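You operate a simulated robot arm through the tools that you are given. There is no shell and no other tool. Be economical: measure what you need, move in short steps, check, and stop when the job is done.

You are at the controls of a simulated robot arm. One attempt, no reset.

JOB
Put things in order on the hobby table top. At the end: the clear beads jar stands where the silver beans tin stood; the silver beans tin stands where the blue mouse plug stood; the blue mouse plug stands where the orange sponge stood; the blue music stick stands on top of the white palette; the orange sponge is on the teal tray; whatever was shut is shut again. Leave all else as you found it, and nothing knocked over.
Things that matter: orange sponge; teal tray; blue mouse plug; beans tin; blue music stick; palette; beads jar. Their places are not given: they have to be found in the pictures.

The check looks at the end state, three seconds after you hand in, the way a careful person would. Anything else that was tipped, shoved, dropped, spilled or broken makes it a failure.

ROBOT AND FRAMES
A 7-joint arm with a two-finger parallel gripper, fixed in place. Base frame: the origin is at the foot of the arm, x ahead of it, y to its left, z up; the work surface is at about z = 740. Lengths are in mm, angles in degrees, forces in N, time in s.
With the tool pointing down near the work surface it reaches from about 300 to 680 mm from the base axis. Its first joint turns from -66.0 to 66.0 degrees. Payload 1.57 kg.
The TCP is the grasp point between the finger pads, 30 mm short of the fingertips. In the tool frame z runs along the fingers and y along their closing line. Largest opening 110 mm; finger width 24, thickness 12; the body of the gripper, 48 by 112 mm, starts 78 mm behind the TCP.
Orientation is that of the tool frame in the base frame, as a unit quaternion [x, y, z, w]. With the fingers straight down and closing along the base's y, the tool's x points along the base's -x, its y along +y and its z along -z.

CONTROLS
- The arm moves only by the tool jog_arm. Its argument "rows" is a list of rows, each a list of 7 numbers: the gripper command, from -1 (shut) to 1 (fully open), values between in proportion, then the shift along the tool's x, y, z in mm, then the turn, a rotation vector about the tool's x, y, z in degrees. In form: [[grip, tx, ty, tz, wx, wy, wz], ...]. A call has 1 to 12 rows; each row is the pose to reach, as a shift and turn from the pose commanded when the call began, along the tool's axes at that moment. A row lasts 0.2 s, in which the tool goes at most 50 mm and 8.6 degrees; a call with a longer step from one row to the next is refused whole, and so is a gripper value outside its range. Where a pose cannot be reached the arm comes as near as it can. A force on the tool above 40 N (or 10 N above the force at the start of the call, whichever is more), or a blocked arm, ends the call early, and 0.2 s more pass. The fingers move at their own pace (about 108 mm/s each) and stop on an object; they squeeze with about 37 N. The grip force told is the motor's: it shows also when the fingers shut on nothing. Time passes only in rows, and 0.2 s behind the last, so rows that repeat a pose let the fingers close. It gives the time, the measured TCP pose, the force on the tool (base axes), the opening and the grip force at its end, in the units of the frame above (readings bear some noise).
- Cameras (640 x 400 px; columns grow to the right, rows downward): "scene" is fixed at [151.4, -398.9, 1394.5]; the picture's right is [0.82, -0.57, 0.00], its down [-0.41, -0.59, -0.69] and it looks along [0.39, 0.57, -0.72] (base axes); focal length 262 px, centre (320, 200). "wrist" rides on the gripper at [-36, 0, -80] in the tool frame; the picture's right is [0.00, -1.00, 0.00], its down [0.97, 0.00, -0.24] and it looks along [0.24, 0.00, 0.97] (tool axes); focal length 218 px, centre (320, 200).
- grab_frame(camera): a new picture of that camera. The clock stands still meanwhile.
- locate(camera, pixels): for up to 12 pixels [column, row] of the newest picture of that camera ("zoom" is the newest enlarged one), the place [x, y, z] in the base frame of the surface seen there, good to about 2 mm, but the place of the scene camera against the robot may be out by one fixed shift of up to 18 mm in any direction. The clock stands still meanwhile.
- zoom(camera, box): a new picture of the part [left, top, right, bottom] of that camera's present view, enlarged. The clock stands still meanwhile.
- finish_job(): hands the job in; it is judged then, once.

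Go step by step. Measure first, check grasps and placings, and put right what went wrong. The budget is 80 turns and 34 pictures, counting those below and the enlarged ones. Unless the task says otherwise, let go and move clear before handing in, and close with one line.

The tools are called after ">>>" as a command line: name --pt "numbers of a row" for each row, then --argument value for the rest, lists and objects as JSON in quotes. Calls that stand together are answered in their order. jog_arm: Moves the arm, as the interface text tells. Its arguments: {"type":"object","properties":{"rows":{"type":"array"}},"required":["rows"]} The other tools are called the same way: grab_frame (camera) takes a picture; locate (camera, pixels) gives the place of the surface under pixels of a picture; zoom (camera, box) takes an enlarged picture of a part of a camera's view; finish_job () hands the job in.

At the start:

```text
t: 0.0
ee_pos: [393.4, 160.4, 1001.9]
tool_rot: [0.0, 1.0, 0.0, 0.0]
contact_force: [-1.2, -0.1, 0.1]
grip_width: 110.2
grip_force: 0.0
```

scene: 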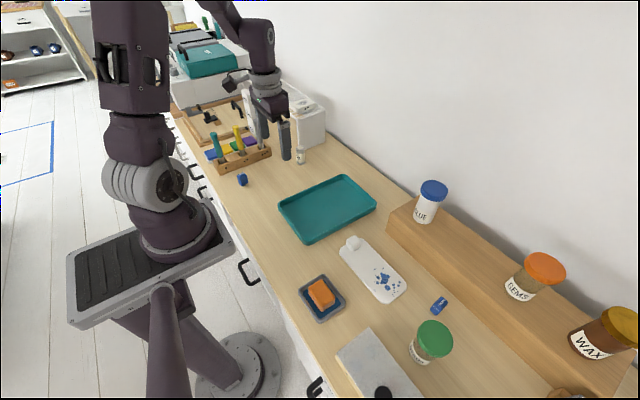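
wrist: 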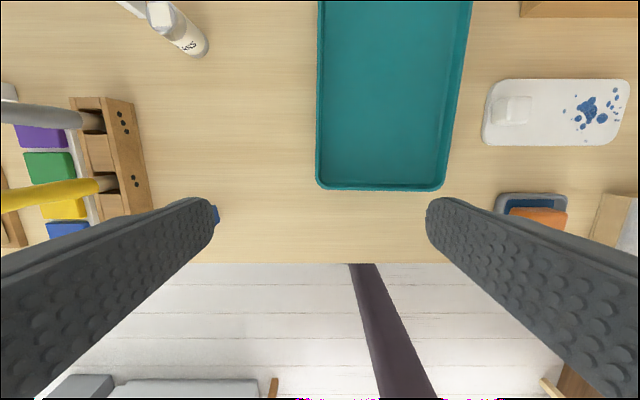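

The scene shows the teal tray (325,208), palette (373,268), orange sponge (321,293) on a dish, a blue item at (440,304) and another blue item at (242,180). I'll enlarge parts to identify them.

>>> zoom --camera "scene" --box '[280, 220, 480, 400]'

>>> zoom --camera "scene" --box '[180, 80, 340, 200]'

>>> zoom --camera "scene" --box '[400, 160, 640, 400]'

```text
2.22 times, centred on (380, 310) of scene
```

zoom: 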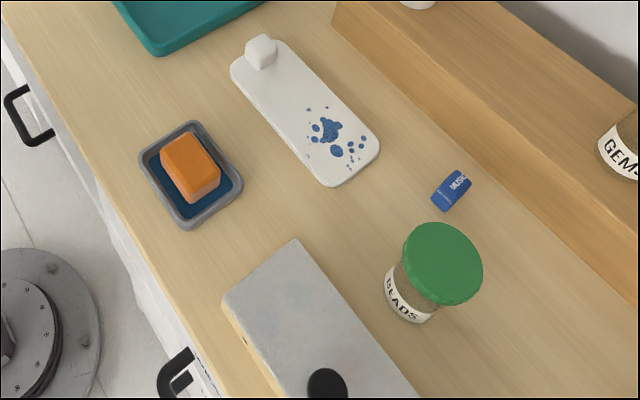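

```text
3.33 times, centred on (260, 140) of scene
```

zoom: 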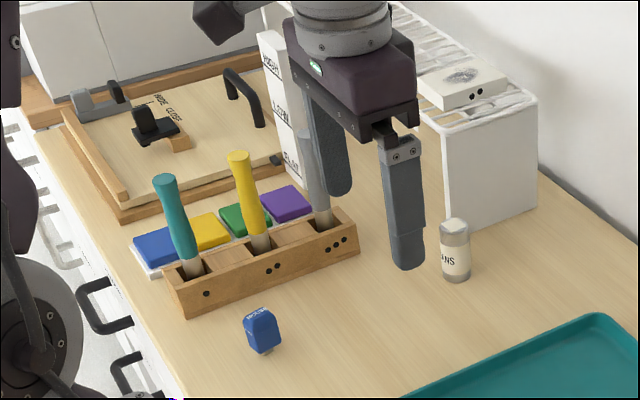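

```text
1.67 times, centred on (520, 280) of scene
```

zoom: 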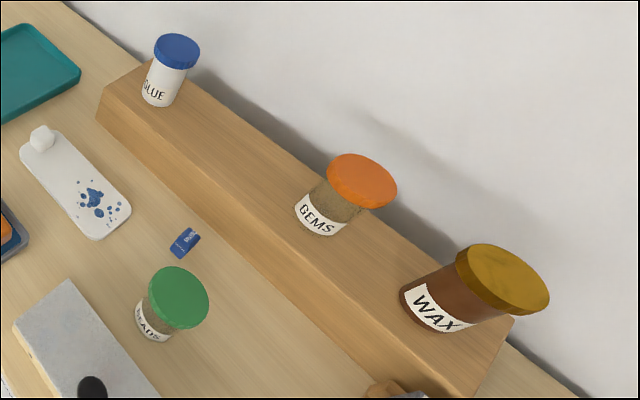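

Everything is identified: beans tin at scene (300,155), mouse plug (242,180), music stick (440,304), beads jar with green lid (431,340). I'll measure with both cameras to get the scene camera's shift.

>>> locate --camera "scene" --pixels '[[320, 288], [329, 299], [302, 291], [345, 294], [353, 240], [395, 289], [439, 304], [434, 330], [279, 206], [313, 243], [376, 208], [242, 178]]'

>>> locate --camera "wrist" --pixels '[[163, 13], [200, 50], [216, 215], [318, 188], [443, 189], [512, 110], [486, 140], [620, 140], [627, 82], [540, 215], [500, 198], [564, 200]]'

>>> locate --camera "scene" --pixels '[[342, 250], [362, 236], [404, 285], [382, 302], [301, 149], [300, 160], [449, 325], [412, 357], [346, 176], [345, 350], [368, 330], [390, 215]]'

```text
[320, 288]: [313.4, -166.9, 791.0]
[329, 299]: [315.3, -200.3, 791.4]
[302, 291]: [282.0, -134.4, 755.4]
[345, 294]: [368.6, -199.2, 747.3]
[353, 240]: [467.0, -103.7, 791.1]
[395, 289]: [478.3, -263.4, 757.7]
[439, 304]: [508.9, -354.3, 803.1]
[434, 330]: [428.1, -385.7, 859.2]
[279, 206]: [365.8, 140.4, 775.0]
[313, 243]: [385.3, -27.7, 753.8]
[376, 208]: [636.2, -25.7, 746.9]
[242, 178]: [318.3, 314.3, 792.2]
```

```text
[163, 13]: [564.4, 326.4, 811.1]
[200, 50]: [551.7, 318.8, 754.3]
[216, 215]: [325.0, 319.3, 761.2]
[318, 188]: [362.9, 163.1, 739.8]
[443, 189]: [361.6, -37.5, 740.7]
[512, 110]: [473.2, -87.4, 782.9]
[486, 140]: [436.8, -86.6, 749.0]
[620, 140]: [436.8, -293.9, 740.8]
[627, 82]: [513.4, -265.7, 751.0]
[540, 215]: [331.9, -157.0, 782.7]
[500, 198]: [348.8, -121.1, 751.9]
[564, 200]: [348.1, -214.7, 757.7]
```

```text
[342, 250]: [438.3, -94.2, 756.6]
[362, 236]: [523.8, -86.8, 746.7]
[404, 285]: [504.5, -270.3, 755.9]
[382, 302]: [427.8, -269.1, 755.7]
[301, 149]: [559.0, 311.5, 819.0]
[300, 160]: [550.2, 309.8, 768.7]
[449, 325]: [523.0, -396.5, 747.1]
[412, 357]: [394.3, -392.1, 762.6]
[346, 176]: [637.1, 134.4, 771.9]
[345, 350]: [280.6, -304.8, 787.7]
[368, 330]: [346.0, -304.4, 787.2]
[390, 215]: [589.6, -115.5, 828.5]
```

The scene camera reads about 7 mm high and some mm low in x compared with the wrist. I'll fly over the sponge for a precise wrist view.

>>> jog_arm --pt "1 8 -42 5 0 0 0" --pt "1 16 -84 10 0 0 0" --pt "1 24 -126 15 0 0 0" --pt "1 32 -168 20 0 0 0" --pt "1 40 -210 25 0 0 0" --pt "1 48 -252 30 0 0 0" --pt "1 56 -294 35 0 0 0" --pt "1 64 -336 40 0 0 0" --pt "1 64 -336 40 0 0 0"

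>>> grab_frame --camera "wrist"

```text
t: 2.0
ee_pos: [329.3, -176.3, 961.5]
tool_rot: [0.0, 1.0, 0.0, -0.001]
contact_force: [-0.6, -0.2, -0.2]
grip_width: 110.1
grip_force: 0.1
```

```text
28 pictures are left
```

wrist: 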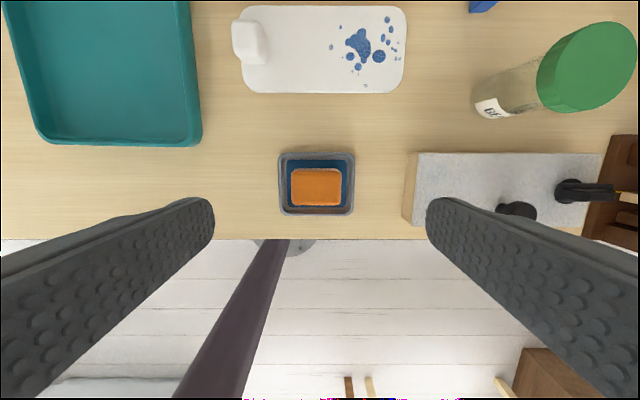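

The sponge sits at wrist cols 292-341, rows 169-206, inside a dish. Measuring edges of sponge, dish, tray, palette and jar.

>>> locate --camera "wrist" --pixels '[[294, 186], [338, 186], [316, 171], [316, 194], [280, 180], [353, 180], [316, 155], [316, 163], [316, 212], [283, 180], [347, 180], [286, 190]]'

>>> locate --camera "wrist" --pixels '[[245, 88], [400, 88], [402, 12], [240, 10], [250, 35], [545, 60], [600, 30], [632, 60], [500, 105], [478, 110], [190, 135], [120, 60]]'

```text
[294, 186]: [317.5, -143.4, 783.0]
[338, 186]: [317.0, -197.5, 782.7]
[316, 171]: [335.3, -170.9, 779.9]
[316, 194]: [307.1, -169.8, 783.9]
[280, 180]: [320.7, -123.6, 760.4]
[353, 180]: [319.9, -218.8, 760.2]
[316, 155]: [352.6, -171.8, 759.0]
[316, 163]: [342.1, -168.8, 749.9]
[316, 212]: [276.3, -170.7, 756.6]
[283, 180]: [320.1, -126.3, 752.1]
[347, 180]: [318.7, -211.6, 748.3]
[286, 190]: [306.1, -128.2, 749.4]
```

```text
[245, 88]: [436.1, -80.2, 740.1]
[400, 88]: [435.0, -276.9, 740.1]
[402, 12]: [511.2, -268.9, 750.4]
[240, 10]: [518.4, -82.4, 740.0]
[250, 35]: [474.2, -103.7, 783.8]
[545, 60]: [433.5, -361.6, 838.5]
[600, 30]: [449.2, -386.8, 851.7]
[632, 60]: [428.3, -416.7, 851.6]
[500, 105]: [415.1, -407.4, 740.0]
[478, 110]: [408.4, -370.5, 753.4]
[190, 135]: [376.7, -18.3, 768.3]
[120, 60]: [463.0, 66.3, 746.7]
```

Sponge centre is (315,-170.5), about 43 x 56 mm, top at 783; the dish rim is at 760, so fingertips stay above 763. I'll descend to TCP 795 and close along y.

>>> jog_arm --pt "1 7 3 45 0 0 0" --pt "1 14.4 5 90 0 0 0" --pt "1 14.4 5 135 0 0 0" --pt "1 14.4 5 160 0 0 0" --pt "1 14.4 5 167 0 0 0" --pt "-0.2 14.4 5 167 0 0 0" --pt "-0.2 14.4 5 167 0 0 0" --pt "-0.2 14.4 5 167 0 0 0"

```text
t: 3.8
ee_pos: [314.8, -170.1, 795.2]
tool_rot: [0.0, 1.0, 0.0, 0.0]
contact_force: [-0.2, -0.6, -0.3]
grip_width: 60.4
grip_force: 36.8
```

Gripped at 60 mm with 37 N. Lifting and carrying to above the tray at about (470,40).

>>> jog_arm --pt "-0.2 0 0 -40 0 0 0" --pt "-0.2 0 0 -80 0 0 0" --pt "-0.2 -26 35 -80 0 0 0" --pt "-0.2 -52 70 -80 0 0 0" --pt "-0.2 -78 105 -80 0 0 0" --pt "-0.2 -104 140 -80 0 0 0" --pt "-0.2 -130 175 -80 0 0 0" --pt "-0.2 -155 210 -80 0 0 0" --pt "-0.2 -155 210 -40 0 0 0" --pt "-0.2 -155 210 -15 0 0 0" --pt "-0.2 -155 210 -5 0 0 0"

>>> grab_frame --camera "wrist"

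```text
t: 6.2
ee_pos: [470.3, 38.8, 800.5]
tool_rot: [0.0, 1.0, -0.001, 0.0]
contact_force: [-0.2, -0.1, 0.3]
grip_width: 60.4
grip_force: 37.2
```

```text
27 pictures are left
```

wrist: 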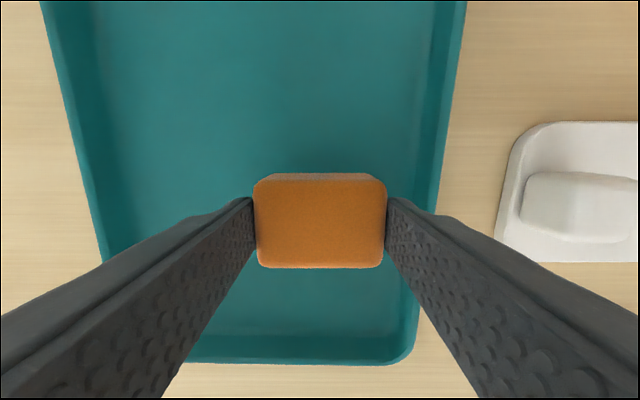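

The sponge is held squarely over the tray floor. Lowering 6 mm to feel the floor.

>>> jog_arm --pt "-0.2 0 0 3 0 0 0" --pt "-0.2 0 0 5 0 0 0" --pt "-0.2 0 0 7 0 0 0"

```text
t: 7.0
ee_pos: [469.5, 39.2, 794.5]
tool_rot: [0.0, 1.0, -0.001, 0.001]
contact_force: [1.0, 0.1, 0.3]
grip_width: 60.4
grip_force: 36.9
```

No contact yet; lowering a bit more.

>>> jog_arm --pt "-0.2 0 0 1.5 0 0 0" --pt "-0.2 0 0 3 0 0 0"

```text
t: 7.7
ee_pos: [469.8, 37.9, 791.2]
tool_rot: [0.0, 1.0, 0.0, 0.001]
contact_force: [-4.8, 0.6, 17.7]
grip_width: 60.7
grip_force: 37.0
stopped in row 2: the force on the tool passed its limit (the readings are from after the stop); the commanded pose is now the measured one
```

Contact at 791 (17.7 N): the sponge is on the tray. Releasing, rising and flying to above the mouse plug around (322,315).

>>> jog_arm --pt "0.4 0 0 -1 0 0 0" --pt "0.6 0 0 -1 0 0 0" --pt "0.6 0 0 -45 0 0 0" --pt "0.6 0 0 -90 0 0 0" --pt "0.6 0 0 -135 0 0 0" --pt "1 18 36 -170 0 0 0" --pt "1 38 78 -170 0 0 0" --pt "1 58 120 -170 0 0 0" --pt "1 78 162 -170 0 0 0" --pt "1 98 204 -170 0 0 0" --pt "1 116 246 -170 0 0 0" --pt "1 134 280 -170 0 0 0"

>>> grab_frame --camera "wrist"

```text
refused: row 6 steps farther than a row can; nothing moved
```

```text
26 pictures are left
```

wrist: 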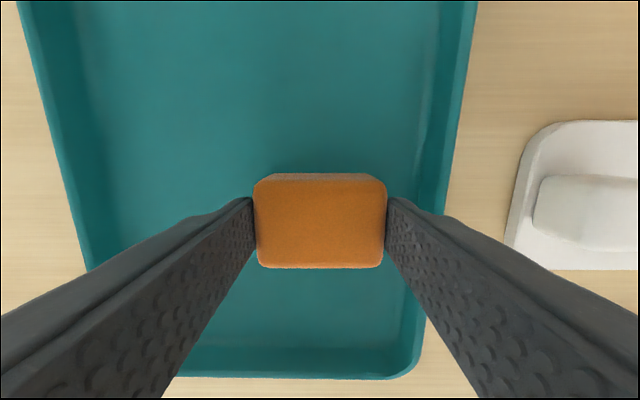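

The step was refused as too long, so nothing moved. Repeating with shorter steps.

>>> jog_arm --pt "0.4 0 0 -1 0 0 0" --pt "0.6 0 0 -1 0 0 0" --pt "0.6 0 0 -45 0 0 0" --pt "0.6 0 0 -90 0 0 0" --pt "0.6 0 0 -135 0 0 0" --pt "1 10 20 -170 0 0 0" --pt "1 30 62 -170 0 0 0" --pt "1 50 106 -170 0 0 0" --pt "1 70 150 -170 0 0 0" --pt "1 90 194 -170 0 0 0" --pt "1 112 236 -170 0 0 0" --pt "1 132 280 -170 0 0 0"

>>> grab_frame --camera "wrist"

```text
t: 10.3
ee_pos: [336.8, 319.6, 962.8]
tool_rot: [0.0, 1.0, -0.001, 0.002]
contact_force: [-0.3, -0.3, -0.2]
grip_width: 109.9
grip_force: 0.1
```

```text
25 pictures are left
```

wrist: 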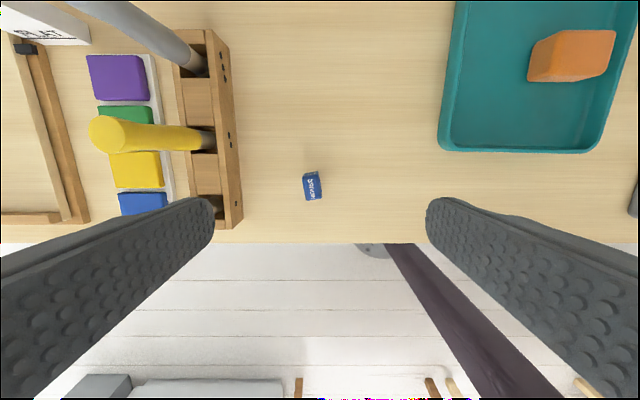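

Sponge sits on the tray; the plug is at wrist (312,186), slightly turned. Enlarging it.

>>> zoom --camera "wrist" --box '[272, 161, 352, 211]'

>>> locate --camera "wrist" --pixels '[[312, 190], [305, 190], [318, 190], [312, 175], [312, 197], [230, 180], [242, 150], [120, 135], [190, 140], [236, 205], [340, 200], [242, 215]]'

```text
8.00 times, centred on (312, 186) of wrist
```

zoom: 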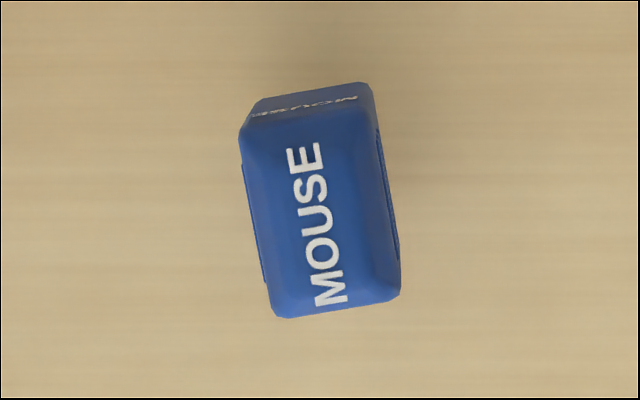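

```text
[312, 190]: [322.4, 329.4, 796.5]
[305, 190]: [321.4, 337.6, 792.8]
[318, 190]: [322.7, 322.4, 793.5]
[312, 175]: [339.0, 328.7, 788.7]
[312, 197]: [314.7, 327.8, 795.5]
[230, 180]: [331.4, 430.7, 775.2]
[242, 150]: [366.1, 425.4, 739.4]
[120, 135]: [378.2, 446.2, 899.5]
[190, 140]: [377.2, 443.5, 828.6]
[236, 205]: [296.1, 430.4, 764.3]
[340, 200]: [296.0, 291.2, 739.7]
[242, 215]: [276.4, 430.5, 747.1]
```

Plug top is 796 at (324.5,329), yawed about +9° about the vertical. Turning the tool -9° about its z, descending to TCP 782 with opening 60, and closing.

>>> jog_arm --pt "0.3 7 5 40 0 0 -5" --pt "0.1 13 10.5 85 0 0 -9.2" --pt "0.1 13 10.5 130 0 0 -9.2" --pt "0.1 13 10.5 165 0 0 -9.2" --pt "0.1 13 10.5 179 0 0 -9.2" --pt "0.1 13 10.5 179 0 0 -9.2"

>>> grab_frame --camera "wrist"

```text
t: 11.7
ee_pos: [325.3, 329.4, 783.0]
tool_rot: [-0.08, 0.997, 0.001, 0.001]
contact_force: [-0.1, 0.1, 0.1]
grip_width: 60.5
grip_force: 0.1
```

```text
23 pictures are left
```

wrist: 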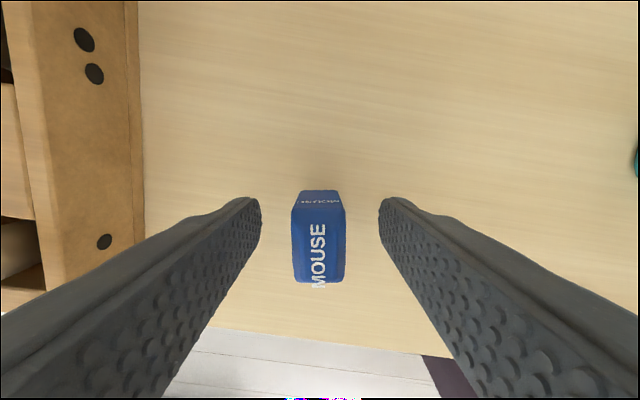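

Aligned and centred. Closing and lifting slightly.

>>> jog_arm --pt "-0.8 0 0 0 0 0 0" --pt "-0.8 0 0 0 0 0 0" --pt "-0.8 0 0 0 0 0 0" --pt "-0.8 0 0 0 0 0 0"

```text
t: 12.7
ee_pos: [326.1, 328.7, 782.6]
tool_rot: [-0.08, 0.997, 0.001, 0.001]
contact_force: [0.1, 0.3, 0.6]
grip_width: 19.2
grip_force: 33.4
```

Plug held at 19 mm. Lifting 100 mm, unturning, and starting the trip to the dish.

>>> jog_arm --pt "-0.8 0 0 -45 0 0 0" --pt "-0.8 0 0 -90 0 0 5" --pt "-0.8 0 0 -100 0 0 9.2" --pt "-0.8 7.2 -39.3 -100 0 0 9.2" --pt "-0.8 14.4 -78.6 -100 0 0 9.2" --pt "-0.8 21.6 -117.9 -100 0 0 9.2" --pt "-0.8 28.8 -157.2 -100 0 0 9.2" --pt "-0.8 36 -196.5 -100 0 0 9.2" --pt "-0.8 43.3 -235.8 -100 0 0 9.2" --pt "-0.8 50.6 -275 -100 0 0 9.2"

```text
t: 14.9
ee_pos: [319.1, 50.7, 882.6]
tool_rot: [0.001, 1.0, 0.0, 0.001]
contact_force: [0.6, -0.1, -0.3]
grip_width: 19.1
grip_force: 33.6
```

Continuing to (315,-170.5) and descending to TCP 797.

>>> jog_arm --pt "-0.8 0.8 -44 0 0 0 0" --pt "-0.8 1.6 -88 0 0 0 0" --pt "-0.8 2.4 -132 0 0 0 0" --pt "-0.8 3.2 -176 0 0 0 0" --pt "-0.8 4 -221 0 0 0 0" --pt "-0.8 4 -221 40 0 0 0" --pt "-0.8 4 -221 75 0 0 0" --pt "-0.8 4 -221 85 0 0 0"

>>> grab_frame --camera "wrist"

```text
t: 16.7
ee_pos: [314.6, -170.4, 798.0]
tool_rot: [0.0, 1.0, 0.001, 0.001]
contact_force: [0.5, -0.8, -0.8]
grip_width: 19.0
grip_force: 33.2
```

```text
22 pictures are left
```

wrist: 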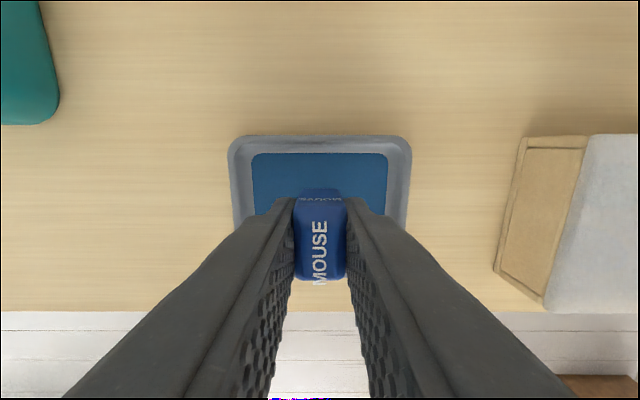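

Centred over the dish. Lowering in small steps until contact.

>>> jog_arm --pt "-0.8 0 0 3 0 0 0" --pt "-0.8 0 0 4.5 0 0 0" --pt "-0.8 0 0 6 0 0 0"

```text
t: 17.5
ee_pos: [316.2, -171.3, 792.7]
tool_rot: [0.0, 1.0, 0.0, 0.001]
contact_force: [-0.5, 0.3, -0.2]
grip_width: 19.2
grip_force: 33.1
```

>>> jog_arm --pt "-0.8 0 0 1 0 0 0" --pt "-0.8 0 0 2 0 0 0" --pt "-0.8 0 0 3 0 0 0" --pt "-0.8 0 0 4 0 0 0" --pt "-0.8 0 0 5 0 0 0"

```text
t: 18.7
ee_pos: [316.2, -170.9, 786.9]
tool_rot: [0.0, 1.0, 0.0, 0.0]
contact_force: [-0.4, 2.1, 26.3]
grip_width: 18.9
grip_force: 33.6
```

Contact with 26 N at 787. Easing up 1 mm, opening to 40 mm, then rising.

>>> jog_arm --pt "-0.8 0 0 -0.7 0 0 0" --pt "-0.5 0 0 -0.7 0 0 0" --pt "-0.3 0 0 -0.7 0 0 0" --pt "-0.3 0 0 -0.7 0 0 0" --pt "-0.3 0 0 -20 0 0 0" --pt "-0.3 0 0 -60 0 0 0" --pt "-0.3 0 0 -100 0 0 0"

>>> grab_frame --camera "wrist"

```text
t: 20.3
ee_pos: [316.3, -171.2, 886.9]
tool_rot: [0.001, 1.0, 0.0, 0.0]
contact_force: [0.4, -0.6, 0.3]
grip_width: 38.4
grip_force: 0.1
```

```text
21 pictures are left
```

wrist: 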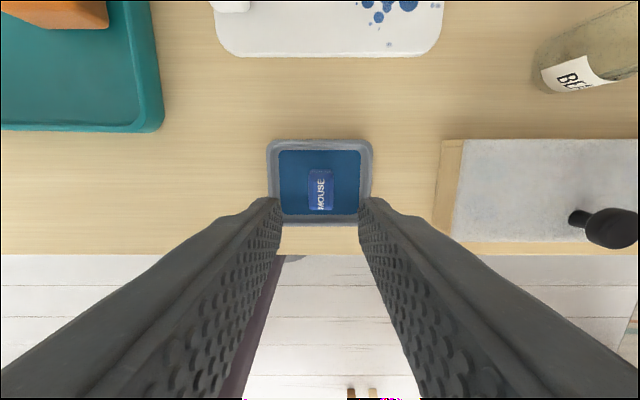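

The plug stands upright in the dish. Next, fly to the beans tin near (545,318) at z 960.

>>> jog_arm --pt "-0.3 -17 38 -15 0 0 0" --pt "-0.3 -35 79 -30 0 0 0" --pt "0 -53 120 -45 0 0 0" --pt "0 -71 161 -60 0 0 0" --pt "0 -89 202 -73 0 0 0" --pt "0 -107 243 -73 0 0 0" --pt "0 -125 284 -73 0 0 0" --pt "0 -143 325 -73 0 0 0" --pt "0 -161 366 -73 0 0 0" --pt "0 -179 407 -73 0 0 0" --pt "0 -197 448 -73 0 0 0" --pt "0 -214 489 -73 0 0 0"

>>> grab_frame --camera "wrist"

```text
t: 22.9
ee_pos: [531.0, 319.5, 961.1]
tool_rot: [0.0, 1.0, -0.001, 0.0]
contact_force: [0.3, 0.0, -0.4]
grip_width: 55.0
grip_force: 0.1
```

```text
20 pictures are left
```

wrist: 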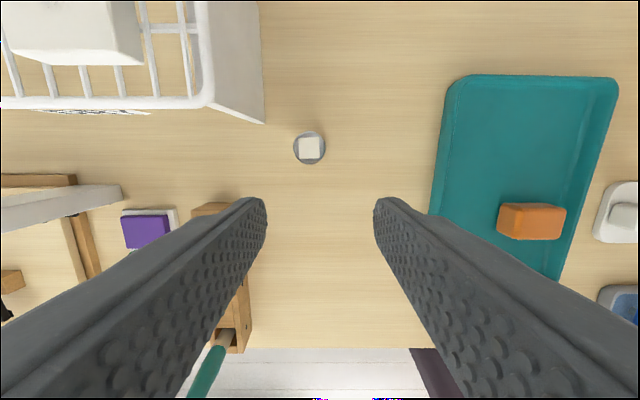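

The tin appears at wrist (310,147) from nearly above. Zooming and measuring.

>>> zoom --camera "wrist" --box '[270, 122, 350, 172]'

>>> locate --camera "wrist" --pixels '[[310, 147], [302, 147], [318, 147], [310, 139], [310, 155], [296, 149], [324, 149], [310, 132], [310, 161], [262, 122], [240, 100], [205, 100]]'

```text
8.00 times, centred on (310, 147) of wrist
```

zoom: 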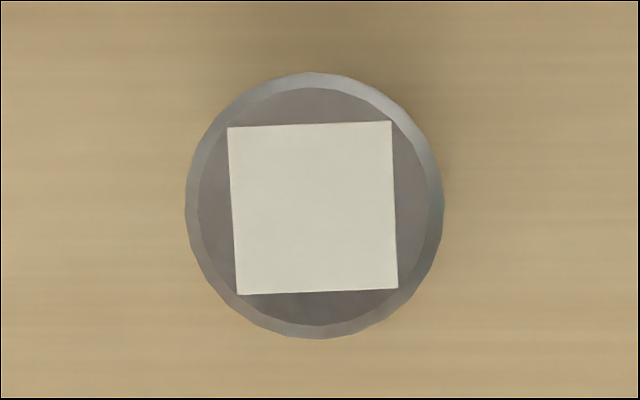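

```text
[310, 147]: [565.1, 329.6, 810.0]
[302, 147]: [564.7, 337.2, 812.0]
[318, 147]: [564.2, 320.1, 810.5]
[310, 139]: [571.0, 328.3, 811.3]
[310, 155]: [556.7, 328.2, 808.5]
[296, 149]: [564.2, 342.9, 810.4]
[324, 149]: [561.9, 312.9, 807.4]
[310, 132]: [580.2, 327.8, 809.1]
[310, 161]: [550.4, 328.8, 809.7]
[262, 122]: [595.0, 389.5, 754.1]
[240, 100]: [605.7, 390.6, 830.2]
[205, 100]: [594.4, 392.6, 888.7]
```

Tin: centre (564.5,328.5), top 810, about 33 mm across; the white cabinet begins at y≈389, x≈594. I'll yaw the hand 20° so its body keeps off the cabinet and descend to TCP 783.

>>> jog_arm --pt "0.15 -17 5 30 0 0 -8" --pt "0.15 -34 9.7 60 0 0 -16" --pt "0.15 -34 9.7 100 0 0 -20" --pt "0.15 -34 9.7 140 0 0 -20" --pt "0.15 -34 9.7 165 0 0 -20" --pt "0.15 -34 9.7 177.5 0 0 -20" --pt "0.15 -34 9.7 177.5 0 0 -20"

>>> grab_frame --camera "wrist"

```text
t: 24.5
ee_pos: [563.6, 329.3, 784.0]
tool_rot: [-0.174, 0.985, 0.0, 0.001]
contact_force: [-0.6, 0.1, 0.4]
grip_width: 63.3
grip_force: 0.0
```

```text
18 pictures are left
```

wrist: 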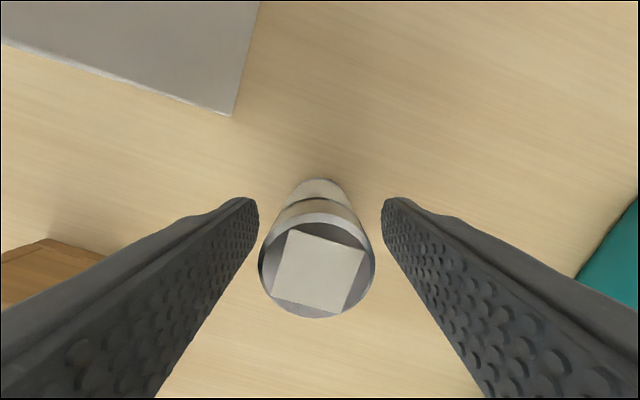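

Centred between the pads. Closing.

>>> jog_arm --pt "-0.6 0 0 0 0 0 0" --pt "-0.6 0 0 0 0 0 0" --pt "-0.6 0 0 0 0 0 0"

```text
t: 25.3
ee_pos: [564.4, 328.6, 784.1]
tool_rot: [-0.173, 0.985, 0.0, 0.001]
contact_force: [0.2, 0.7, -0.5]
grip_width: 32.6
grip_force: 36.8
```

Gripped at 32.6 mm. Lifting and moving to the plug's old spot (325,329), unturning on the way.

>>> jog_arm --pt "-0.6 0 0 -40 0 0 0" --pt "-0.6 0 0 -80 0 0 0" --pt "-0.6 37.5 13.6 -80 0 0 7" --pt "-0.6 75 27.3 -80 0 0 14" --pt "-0.6 112.5 41 -80 0 0 20" --pt "-0.6 150 54.6 -80 0 0 20" --pt "-0.6 187.5 68.2 -80 0 0 20" --pt "-0.6 225.1 81.9 -80 0 0 20" --pt "-0.6 225.1 81.9 -40 0 0 20" --pt "-0.6 225.1 81.9 -10 0 0 20" --pt "-0.6 225.1 81.9 -5 0 0 20"

```text
t: 27.7
ee_pos: [324.3, 328.0, 787.6]
tool_rot: [0.0, 1.0, 0.0, 0.001]
contact_force: [0.2, 1.3, -1.7]
grip_width: 32.5
grip_force: 37.4
```

Tin is over the spot with about 4 mm to go. Lowering until contact.

>>> jog_arm --pt "-0.6 -0.5 0.7 2 0 0 0" --pt "-0.6 -0.5 0.7 3 0 0 0" --pt "-0.6 -0.5 0.7 4 0 0 0" --pt "-0.6 -0.5 0.7 5 0 0 0"

```text
t: 28.7
ee_pos: [325.1, 328.8, 784.1]
tool_rot: [0.0, 1.0, 0.0, 0.001]
contact_force: [-4.7, -2.7, 26.4]
grip_width: 32.9
grip_force: 37.6
```

Contact at 26 N. Opening, rising and heading toward the jar.

>>> jog_arm --pt "-0.6 0 0 -0.7 0 0 0" --pt "-0.2 0 0 -0.7 0 0 0" --pt "0.1 0 0 -0.7 0 0 0" --pt "0.1 0 0 -0.7 0 0 0" --pt "0.1 0 0 -40 0 0 0" --pt "0.1 0 0 -85 0 0 0" --pt "0.1 0 0 -130 0 0 0" --pt "0.1 0 0 -175 0 0 0" --pt "0.3 -8 -45 -178 0 0 0" --pt "0.5 -15 -93 -178 0 0 0" --pt "1 -22 -141 -178 0 0 0"

>>> jog_arm --pt "1 -6 -48 0 0 0 0" --pt "1 -12 -96 0 0 0 0" --pt "1 -18 -144 0 0 0 0" --pt "1 -24 -192 0 0 0 0" --pt "1 -30 -240 0 0 0 0" --pt "1 -36 -288 0 0 0 0" --pt "1 -42 -336 0 0 0 0" --pt "1 -48 -384 0 0 0 0" --pt "1 -54 -432 0 0 0 0" --pt "1 -60 -480 0 0 0 0" --pt "1 -66 -528 0 0 0 0" --pt "1 -66 -550 0 0 0 0"

>>> grab_frame --camera "wrist"

>>> grab_frame --camera "scene"

```text
t: 31.1
ee_pos: [346.2, 187.3, 959.5]
tool_rot: [0.0, 1.0, 0.0, 0.001]
contact_force: [0.4, -0.5, 0.5]
grip_width: 109.8
grip_force: 0.1
```

```text
t: 33.7
ee_pos: [411.6, -362.6, 958.5]
tool_rot: [-0.001, 1.0, 0.0, 0.001]
contact_force: [-0.3, 0.0, -0.2]
grip_width: 110.0
grip_force: 0.0
```

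```text
17 pictures are left
```

wrist: 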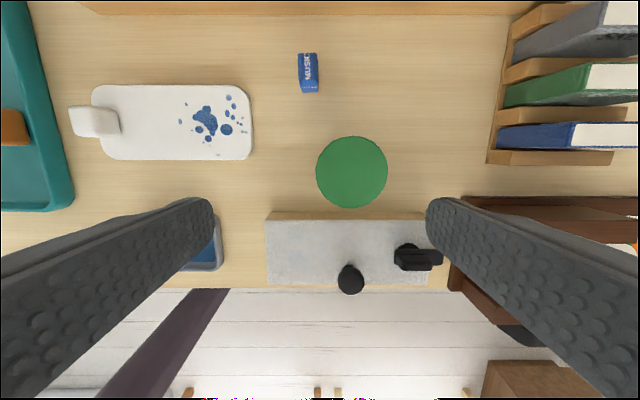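

```text
16 pictures are left
```

scene: 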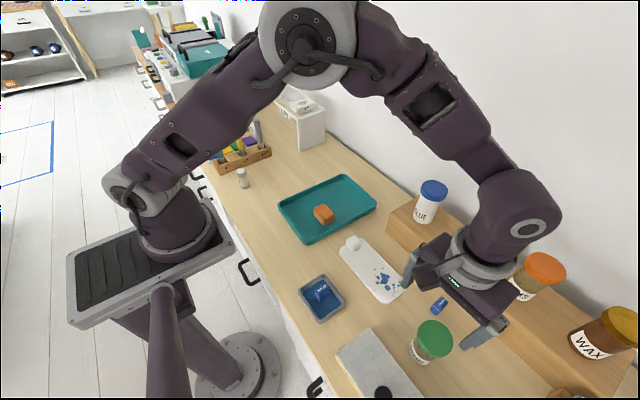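

The tin stands in the plug's old spot. Jar lid circle is at wrist (352,172), about 72 px across; the music stick at (308,73). Measuring both and enlarging the dish to check the plug.

>>> locate --camera "wrist" --pixels '[[352, 172], [318, 172], [385, 172], [352, 138], [352, 205], [308, 75], [300, 75], [316, 75], [308, 58], [308, 90], [345, 214], [352, 250]]'

>>> zoom --camera "scene" --box '[280, 220, 480, 400]'

>>> zoom --camera "wrist" --box '[268, 48, 348, 98]'

```text
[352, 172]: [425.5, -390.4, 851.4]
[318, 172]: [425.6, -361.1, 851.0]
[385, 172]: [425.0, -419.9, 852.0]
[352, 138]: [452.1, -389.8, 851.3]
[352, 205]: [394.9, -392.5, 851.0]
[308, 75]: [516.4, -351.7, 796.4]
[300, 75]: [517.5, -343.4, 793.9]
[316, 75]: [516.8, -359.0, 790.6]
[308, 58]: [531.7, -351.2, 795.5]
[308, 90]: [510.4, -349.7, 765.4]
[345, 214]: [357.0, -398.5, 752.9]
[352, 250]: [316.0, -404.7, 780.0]
```

```text
2.22 times, centred on (380, 310) of scene
```

zoom: 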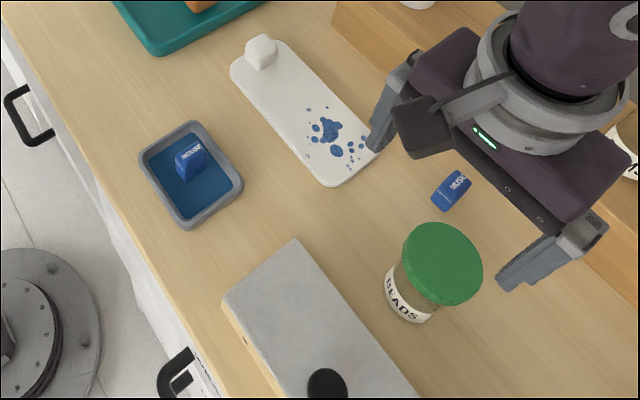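

```text
8.00 times, centred on (308, 73) of wrist
```

zoom: 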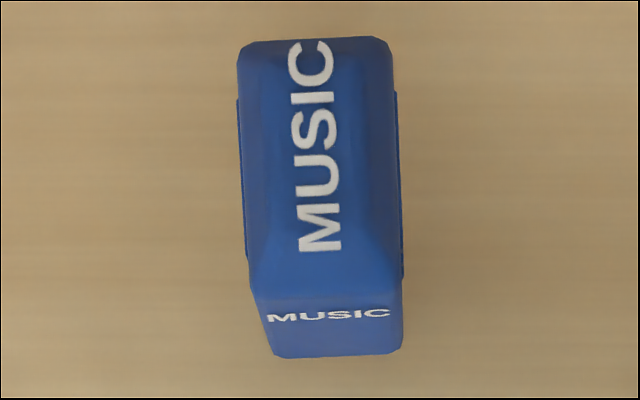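

The plug stands in the dish. Jar: lid centre (424.5,-390.3), 62 mm across, top 851. Descending to TCP 822 with fingers wide open, then closing.

>>> jog_arm --pt "1 -12.7 -28 10 0 0 0" --pt "1 -12.7 -28 55 0 0 0" --pt "1 -12.7 -28 100 0 0 0" --pt "1 -12.7 -28 130 0 0 0" --pt "1 -12.7 -28 137 0 0 0" --pt "0 -12.7 -28 137 0 0 0" --pt "-0.2 -12.7 -28 137 0 0 0" --pt "-0.2 -12.7 -28 137 0 0 0"

>>> grab_frame --camera "wrist"

```text
t: 35.5
ee_pos: [425.5, -389.2, 823.8]
tool_rot: [-0.001, 1.0, 0.0, 0.001]
contact_force: [0.5, -0.1, 0.2]
grip_width: 61.7
grip_force: 37.0
```

```text
13 pictures are left
```

wrist: 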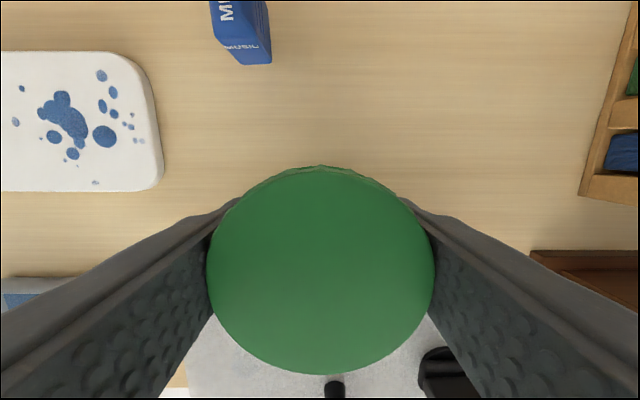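

Held at 61.7 mm on the lid. Lifting 30 mm as a test, then checking from the scene camera that the whole jar comes up.

>>> jog_arm --pt "-0.2 0 0 -5 0 0 0" --pt "-0.2 0 0 -12 0 0 0" --pt "-0.2 0 0 -20 0 0 0"

>>> zoom --camera "scene" --box '[360, 270, 500, 390]'

```text
t: 36.3
ee_pos: [425.1, -390.0, 842.0]
tool_rot: [-0.001, 1.0, 0.001, 0.0]
contact_force: [-1.1, -0.1, -1.1]
grip_width: 61.4
grip_force: 37.4
```

```text
3.33 times, centred on (430, 330) of scene
```

zoom: 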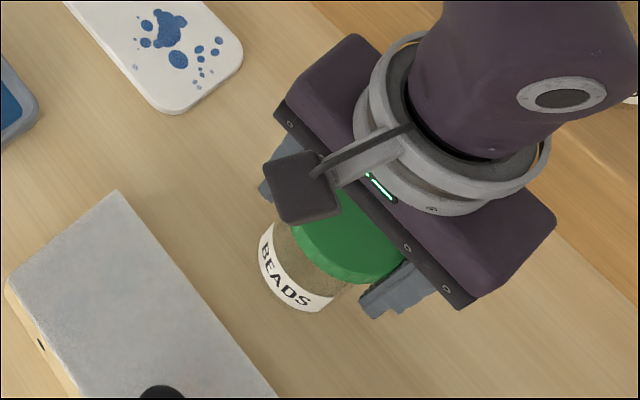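

The jar rises whole with its lid. Lifting further and carrying it toward the tin's old place.

>>> jog_arm --pt "-0.2 0 0 -30 0 0 0" --pt "-0.2 0 0 -60 0 0 0" --pt "-0.2 -8.7 44.9 -60 0 0 0" --pt "-0.2 -17.4 89.8 -60 0 0 0" --pt "-0.2 -26.2 134.7 -60 0 0 0" --pt "-0.2 -34.9 179.6 -60 0 0 0" --pt "-0.2 -43.6 224.5 -60 0 0 0" --pt "-0.2 -52.3 269.4 -60 0 0 0" --pt "-0.2 -61 314.3 -60 0 0 0" --pt "-0.2 -69.8 359.2 -60 0 0 0" --pt "-0.2 -78.5 404.1 -60 0 0 0" --pt "-0.2 -87.2 449 -60 0 0 0"

```text
t: 38.9
ee_pos: [511.5, 59.0, 904.2]
tool_rot: [0.001, 1.0, 0.0, 0.0]
contact_force: [0.2, 0.8, -1.4]
grip_width: 61.5
grip_force: 37.1
```

Continuing to (564.5,328.5) with 20° yaw, then down to about 830.

>>> jog_arm --pt "-0.2 -9 45 0 0 0 -4" --pt "-0.2 -18 90 0 0 0 -10" --pt "-0.2 -27 135 0 0 0 -15" --pt "-0.2 -36 180 0 0 0 -20" --pt "-0.2 -45 225 0 0 0 -20" --pt "-0.2 -52.8 269.4 0 0 0 -20" --pt "-0.2 -52.8 269.4 35 0 0 -20" --pt "-0.2 -52.8 269.4 65 0 0 -20" --pt "-0.2 -52.8 269.4 75 0 0 -20"

>>> grab_frame --camera "wrist"

```text
t: 40.9
ee_pos: [565.5, 327.7, 829.2]
tool_rot: [-0.173, 0.985, 0.0, 0.001]
contact_force: [0.3, -0.1, -1.6]
grip_width: 61.6
grip_force: 36.7
```

```text
11 pictures are left
```

wrist: 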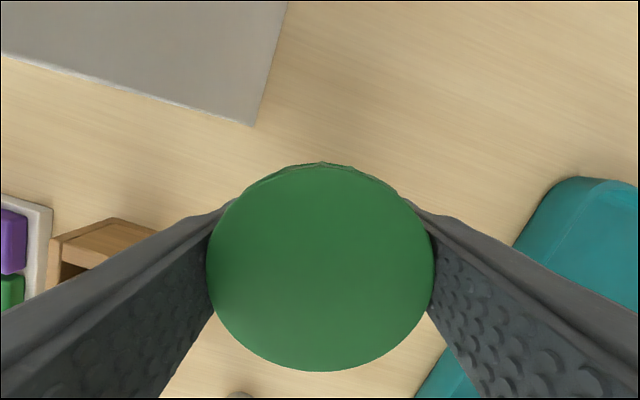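

All clear around. Lowering until contact (expected near 822).

>>> jog_arm --pt "-0.2 0 0 3 0 0 0" --pt "-0.2 0 0 5 0 0 0" --pt "-0.2 0 0 6 0 0 0" --pt "-0.2 0 0 7 0 0 0" --pt "-0.2 0 0 8 0 0 0"

```text
t: 42.1
ee_pos: [564.8, 327.9, 823.1]
tool_rot: [-0.174, 0.985, 0.0, 0.001]
contact_force: [-4.5, -2.6, 13.1]
grip_width: 61.5
grip_force: 37.2
```

Contact (13 N). Opening to about 84 mm, rising and unturning.

>>> jog_arm --pt "-0.2 0 0 -0.3 0 0 0" --pt "0.2 0 0 -0.3 0 0 0" --pt "0.5 0 0 -0.3 0 0 0" --pt "0.5 0 0 -0.3 0 0 0" --pt "0.5 0 0 -30 0 0 0" --pt "0.5 0 0 -70 0 0 0" --pt "0.5 0 0 -110 0 0 7" --pt "0.5 0 0 -140 0 0 14" --pt "0.5 0 0 -140 0 0 20"

>>> jog_arm --pt "0.5 4 -47 0 0 0 0" --pt "0.5 8 -94 0 0 0 0" --pt "0.5 12 -141 0 0 0 0" --pt "0.5 16 -188 0 0 0 0" --pt "0.5 20 -235 0 0 0 0" --pt "0.5 24 -282 0 0 0 0" --pt "0.5 28 -329 0 0 0 0" --pt "0.5 32 -376 0 0 0 0" --pt "0.5 36 -423 0 0 0 0" --pt "0.5 40 -470 0 0 0 0" --pt "0.5 44 -517 0 0 0 0"

>>> grab_frame --camera "scene"

```text
t: 44.1
ee_pos: [565.3, 326.7, 960.4]
tool_rot: [0.001, 1.0, 0.0, 0.001]
contact_force: [-0.4, 1.1, 0.3]
grip_width: 82.6
grip_force: 0.1
```

```text
t: 46.5
ee_pos: [520.9, -189.3, 959.6]
tool_rot: [-0.001, 1.0, 0.0, 0.001]
contact_force: [-0.3, 1.2, 0.4]
grip_width: 82.3
grip_force: 0.0
```

```text
10 pictures are left
```

scene: 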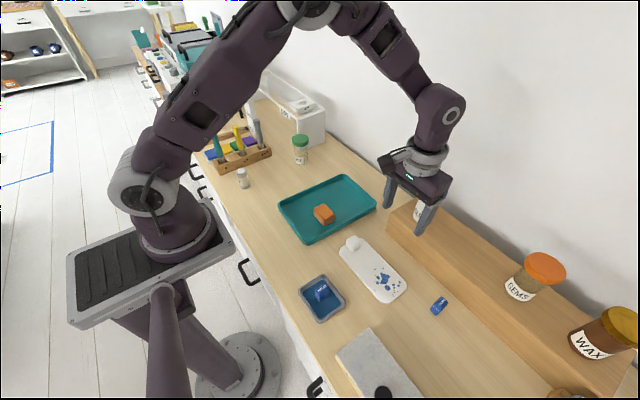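

The jar stands in the tin's place; all else looks right. Moving over the stick (522,-351) at z 855 for a check view.

>>> jog_arm --pt "0.3 0 -45 0 0 0 0" --pt "0.1 0 -90 0 0 0 0" --pt "0.1 -1 -135 0 0 0 0" --pt "0.1 -1 -162 0 0 0 -2.5" --pt "0.1 -1 -162 45 0 0 -2.5" --pt "0.1 -1 -162 90 0 0 -2.5" --pt "0.1 -1 -162 105 0 0 -2.5"

>>> grab_frame --camera "wrist"

```text
t: 48.1
ee_pos: [522.2, -350.6, 853.7]
tool_rot: [-0.022, 1.0, 0.0, 0.002]
contact_force: [0.3, -0.8, 1.0]
grip_width: 60.5
grip_force: 0.0
```

```text
9 pictures are left
```

wrist: 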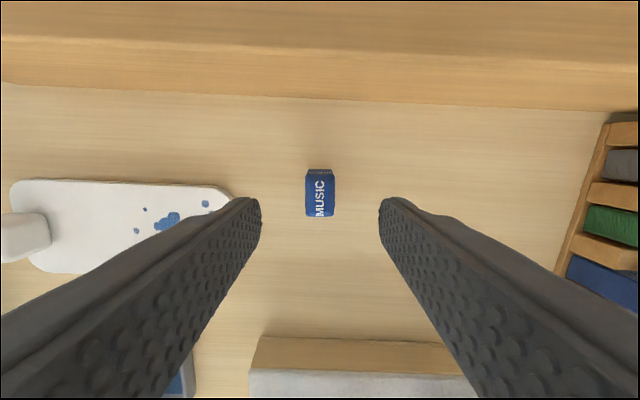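

Well aligned at (320,195). Confirming its place and the palette's free area.

>>> locate --camera "wrist" --pixels '[[320, 195], [320, 177], [320, 215], [308, 195], [333, 195], [100, 225], [60, 235], [165, 225], [115, 185], [85, 268], [30, 225], [45, 240]]'

```text
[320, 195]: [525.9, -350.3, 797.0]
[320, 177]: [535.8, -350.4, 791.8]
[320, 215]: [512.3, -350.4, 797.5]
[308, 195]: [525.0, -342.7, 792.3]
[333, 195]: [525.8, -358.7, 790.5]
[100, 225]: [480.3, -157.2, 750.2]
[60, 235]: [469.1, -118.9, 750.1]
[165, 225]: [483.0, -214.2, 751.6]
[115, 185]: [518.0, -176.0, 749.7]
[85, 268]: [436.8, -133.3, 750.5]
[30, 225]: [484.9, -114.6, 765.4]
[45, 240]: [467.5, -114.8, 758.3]
```

Stick centre (524,-350.5), top 797. Descending to TCP 782 and closing.

>>> jog_arm --pt "0.1 -1.5 0 40 0 0 0" --pt "0.1 -1.5 0 65 0 0 0" --pt "0.1 -1.5 0 72 0 0 0" --pt "-0.8 -1.5 0 72 0 0 0" --pt "-0.8 -1.5 0 72 0 0 0" --pt "-0.8 -1.5 0 72 0 0 0"

```text
t: 49.5
ee_pos: [523.9, -351.3, 782.3]
tool_rot: [-0.022, 1.0, 0.0, 0.001]
contact_force: [0.3, -0.6, -0.1]
grip_width: 18.8
grip_force: 33.6
```

Held at 18.8 mm. Lifting and carrying to the palette centre (475,-190), stopping at TCP 797.

>>> jog_arm --pt "-0.8 0 0 -30 0 0 0" --pt "-0.8 0 0 -60 0 0 0" --pt "-0.8 10.5 41 -60 0 0 0" --pt "-0.8 21 82 -60 0 0 0" --pt "-0.8 31.5 123 -60 0 0 0" --pt "-0.8 42 163 -60 0 0 0" --pt "-0.8 42 163 -30 0 0 0" --pt "-0.8 42 163 -15 0 0 0"

>>> grab_frame --camera "wrist"

```text
t: 51.3
ee_pos: [476.5, -190.3, 797.7]
tool_rot: [-0.022, 1.0, 0.0, 0.001]
contact_force: [0.1, 0.6, 0.3]
grip_width: 19.0
grip_force: 33.2
```

```text
8 pictures are left
```

wrist: 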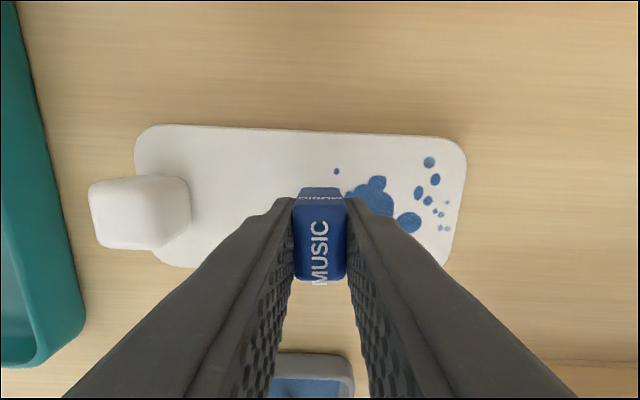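

Over the palette; I'll shift 15 mm left to keep off the paint marks, then lower until contact.

>>> jog_arm --pt "-0.8 0 15 0 0 0 0" --pt "-0.8 0 15 3 0 0 0" --pt "-0.8 0 15 4.5 0 0 0" --pt "-0.8 0 15 6 0 0 0" --pt "-0.8 0 15 7 0 0 0" --pt "-0.8 0 15 8 0 0 0"

```text
t: 52.7
ee_pos: [473.2, -175.3, 791.3]
tool_rot: [-0.022, 1.0, 0.0, 0.001]
contact_force: [-4.2, -0.8, 24.8]
grip_width: 19.2
grip_force: 32.8
```

Contact at 25 N. Releasing and rising clear.

>>> jog_arm --pt "-0.8 0 0 -0.7 0 0 0" --pt "-0.5 0 0 -0.7 0 0 0" --pt "-0.3 0 0 -0.7 0 0 0" --pt "-0.3 0 0 -0.7 0 0 0" --pt "-0.3 0 0 -20 0 0 0" --pt "-0.3 0 0 -60 0 0 0" --pt "-0.3 0 0 -100 0 0 0" --pt "-0.3 0 0 -140 0 0 0" --pt "-0.3 0 40 -160 0 0 0" --pt "-0.3 0 85 -170 0 0 0" --pt "-0.3 0 130 -170 0 0 0" --pt "-0.3 0 175 -170 0 0 0"

>>> grab_frame --camera "scene"

>>> zoom --camera "scene" --box '[270, 170, 430, 330]'

>>> zoom --camera "scene" --box '[180, 80, 340, 200]'

```text
t: 55.3
ee_pos: [466.4, 0.0, 960.9]
tool_rot: [-0.02, 1.0, 0.0, 0.001]
contact_force: [-0.4, 0.9, 0.0]
grip_width: 38.5
grip_force: 0.0
```

```text
7 pictures are left
```

scene: 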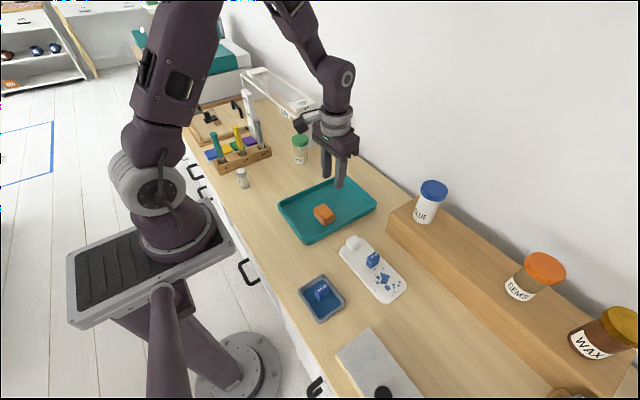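

```text
2.50 times, centred on (350, 250) of scene
```

zoom: 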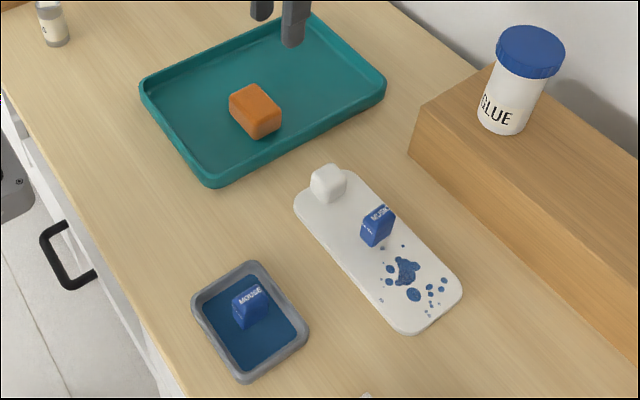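

```text
3.33 times, centred on (260, 140) of scene
```

zoom: 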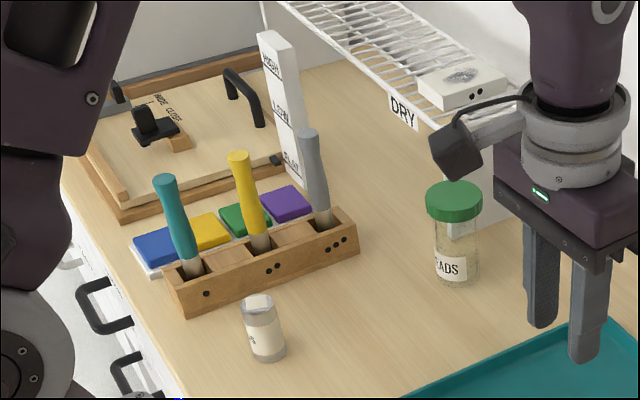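

All pictures agree: the sponge is on the tray, the plug stands in the dish, the tin in the plug's place, the jar in the tin's place and the stick on the palette. The arm is clear, so I'm handing in.

>>> finish_job

```text
The job is handed in.
```

I handed the job in with all five things in their new places. The last pictures show them upright and nothing else disturbed, and I opened nothing, so there was nothing to shut again.
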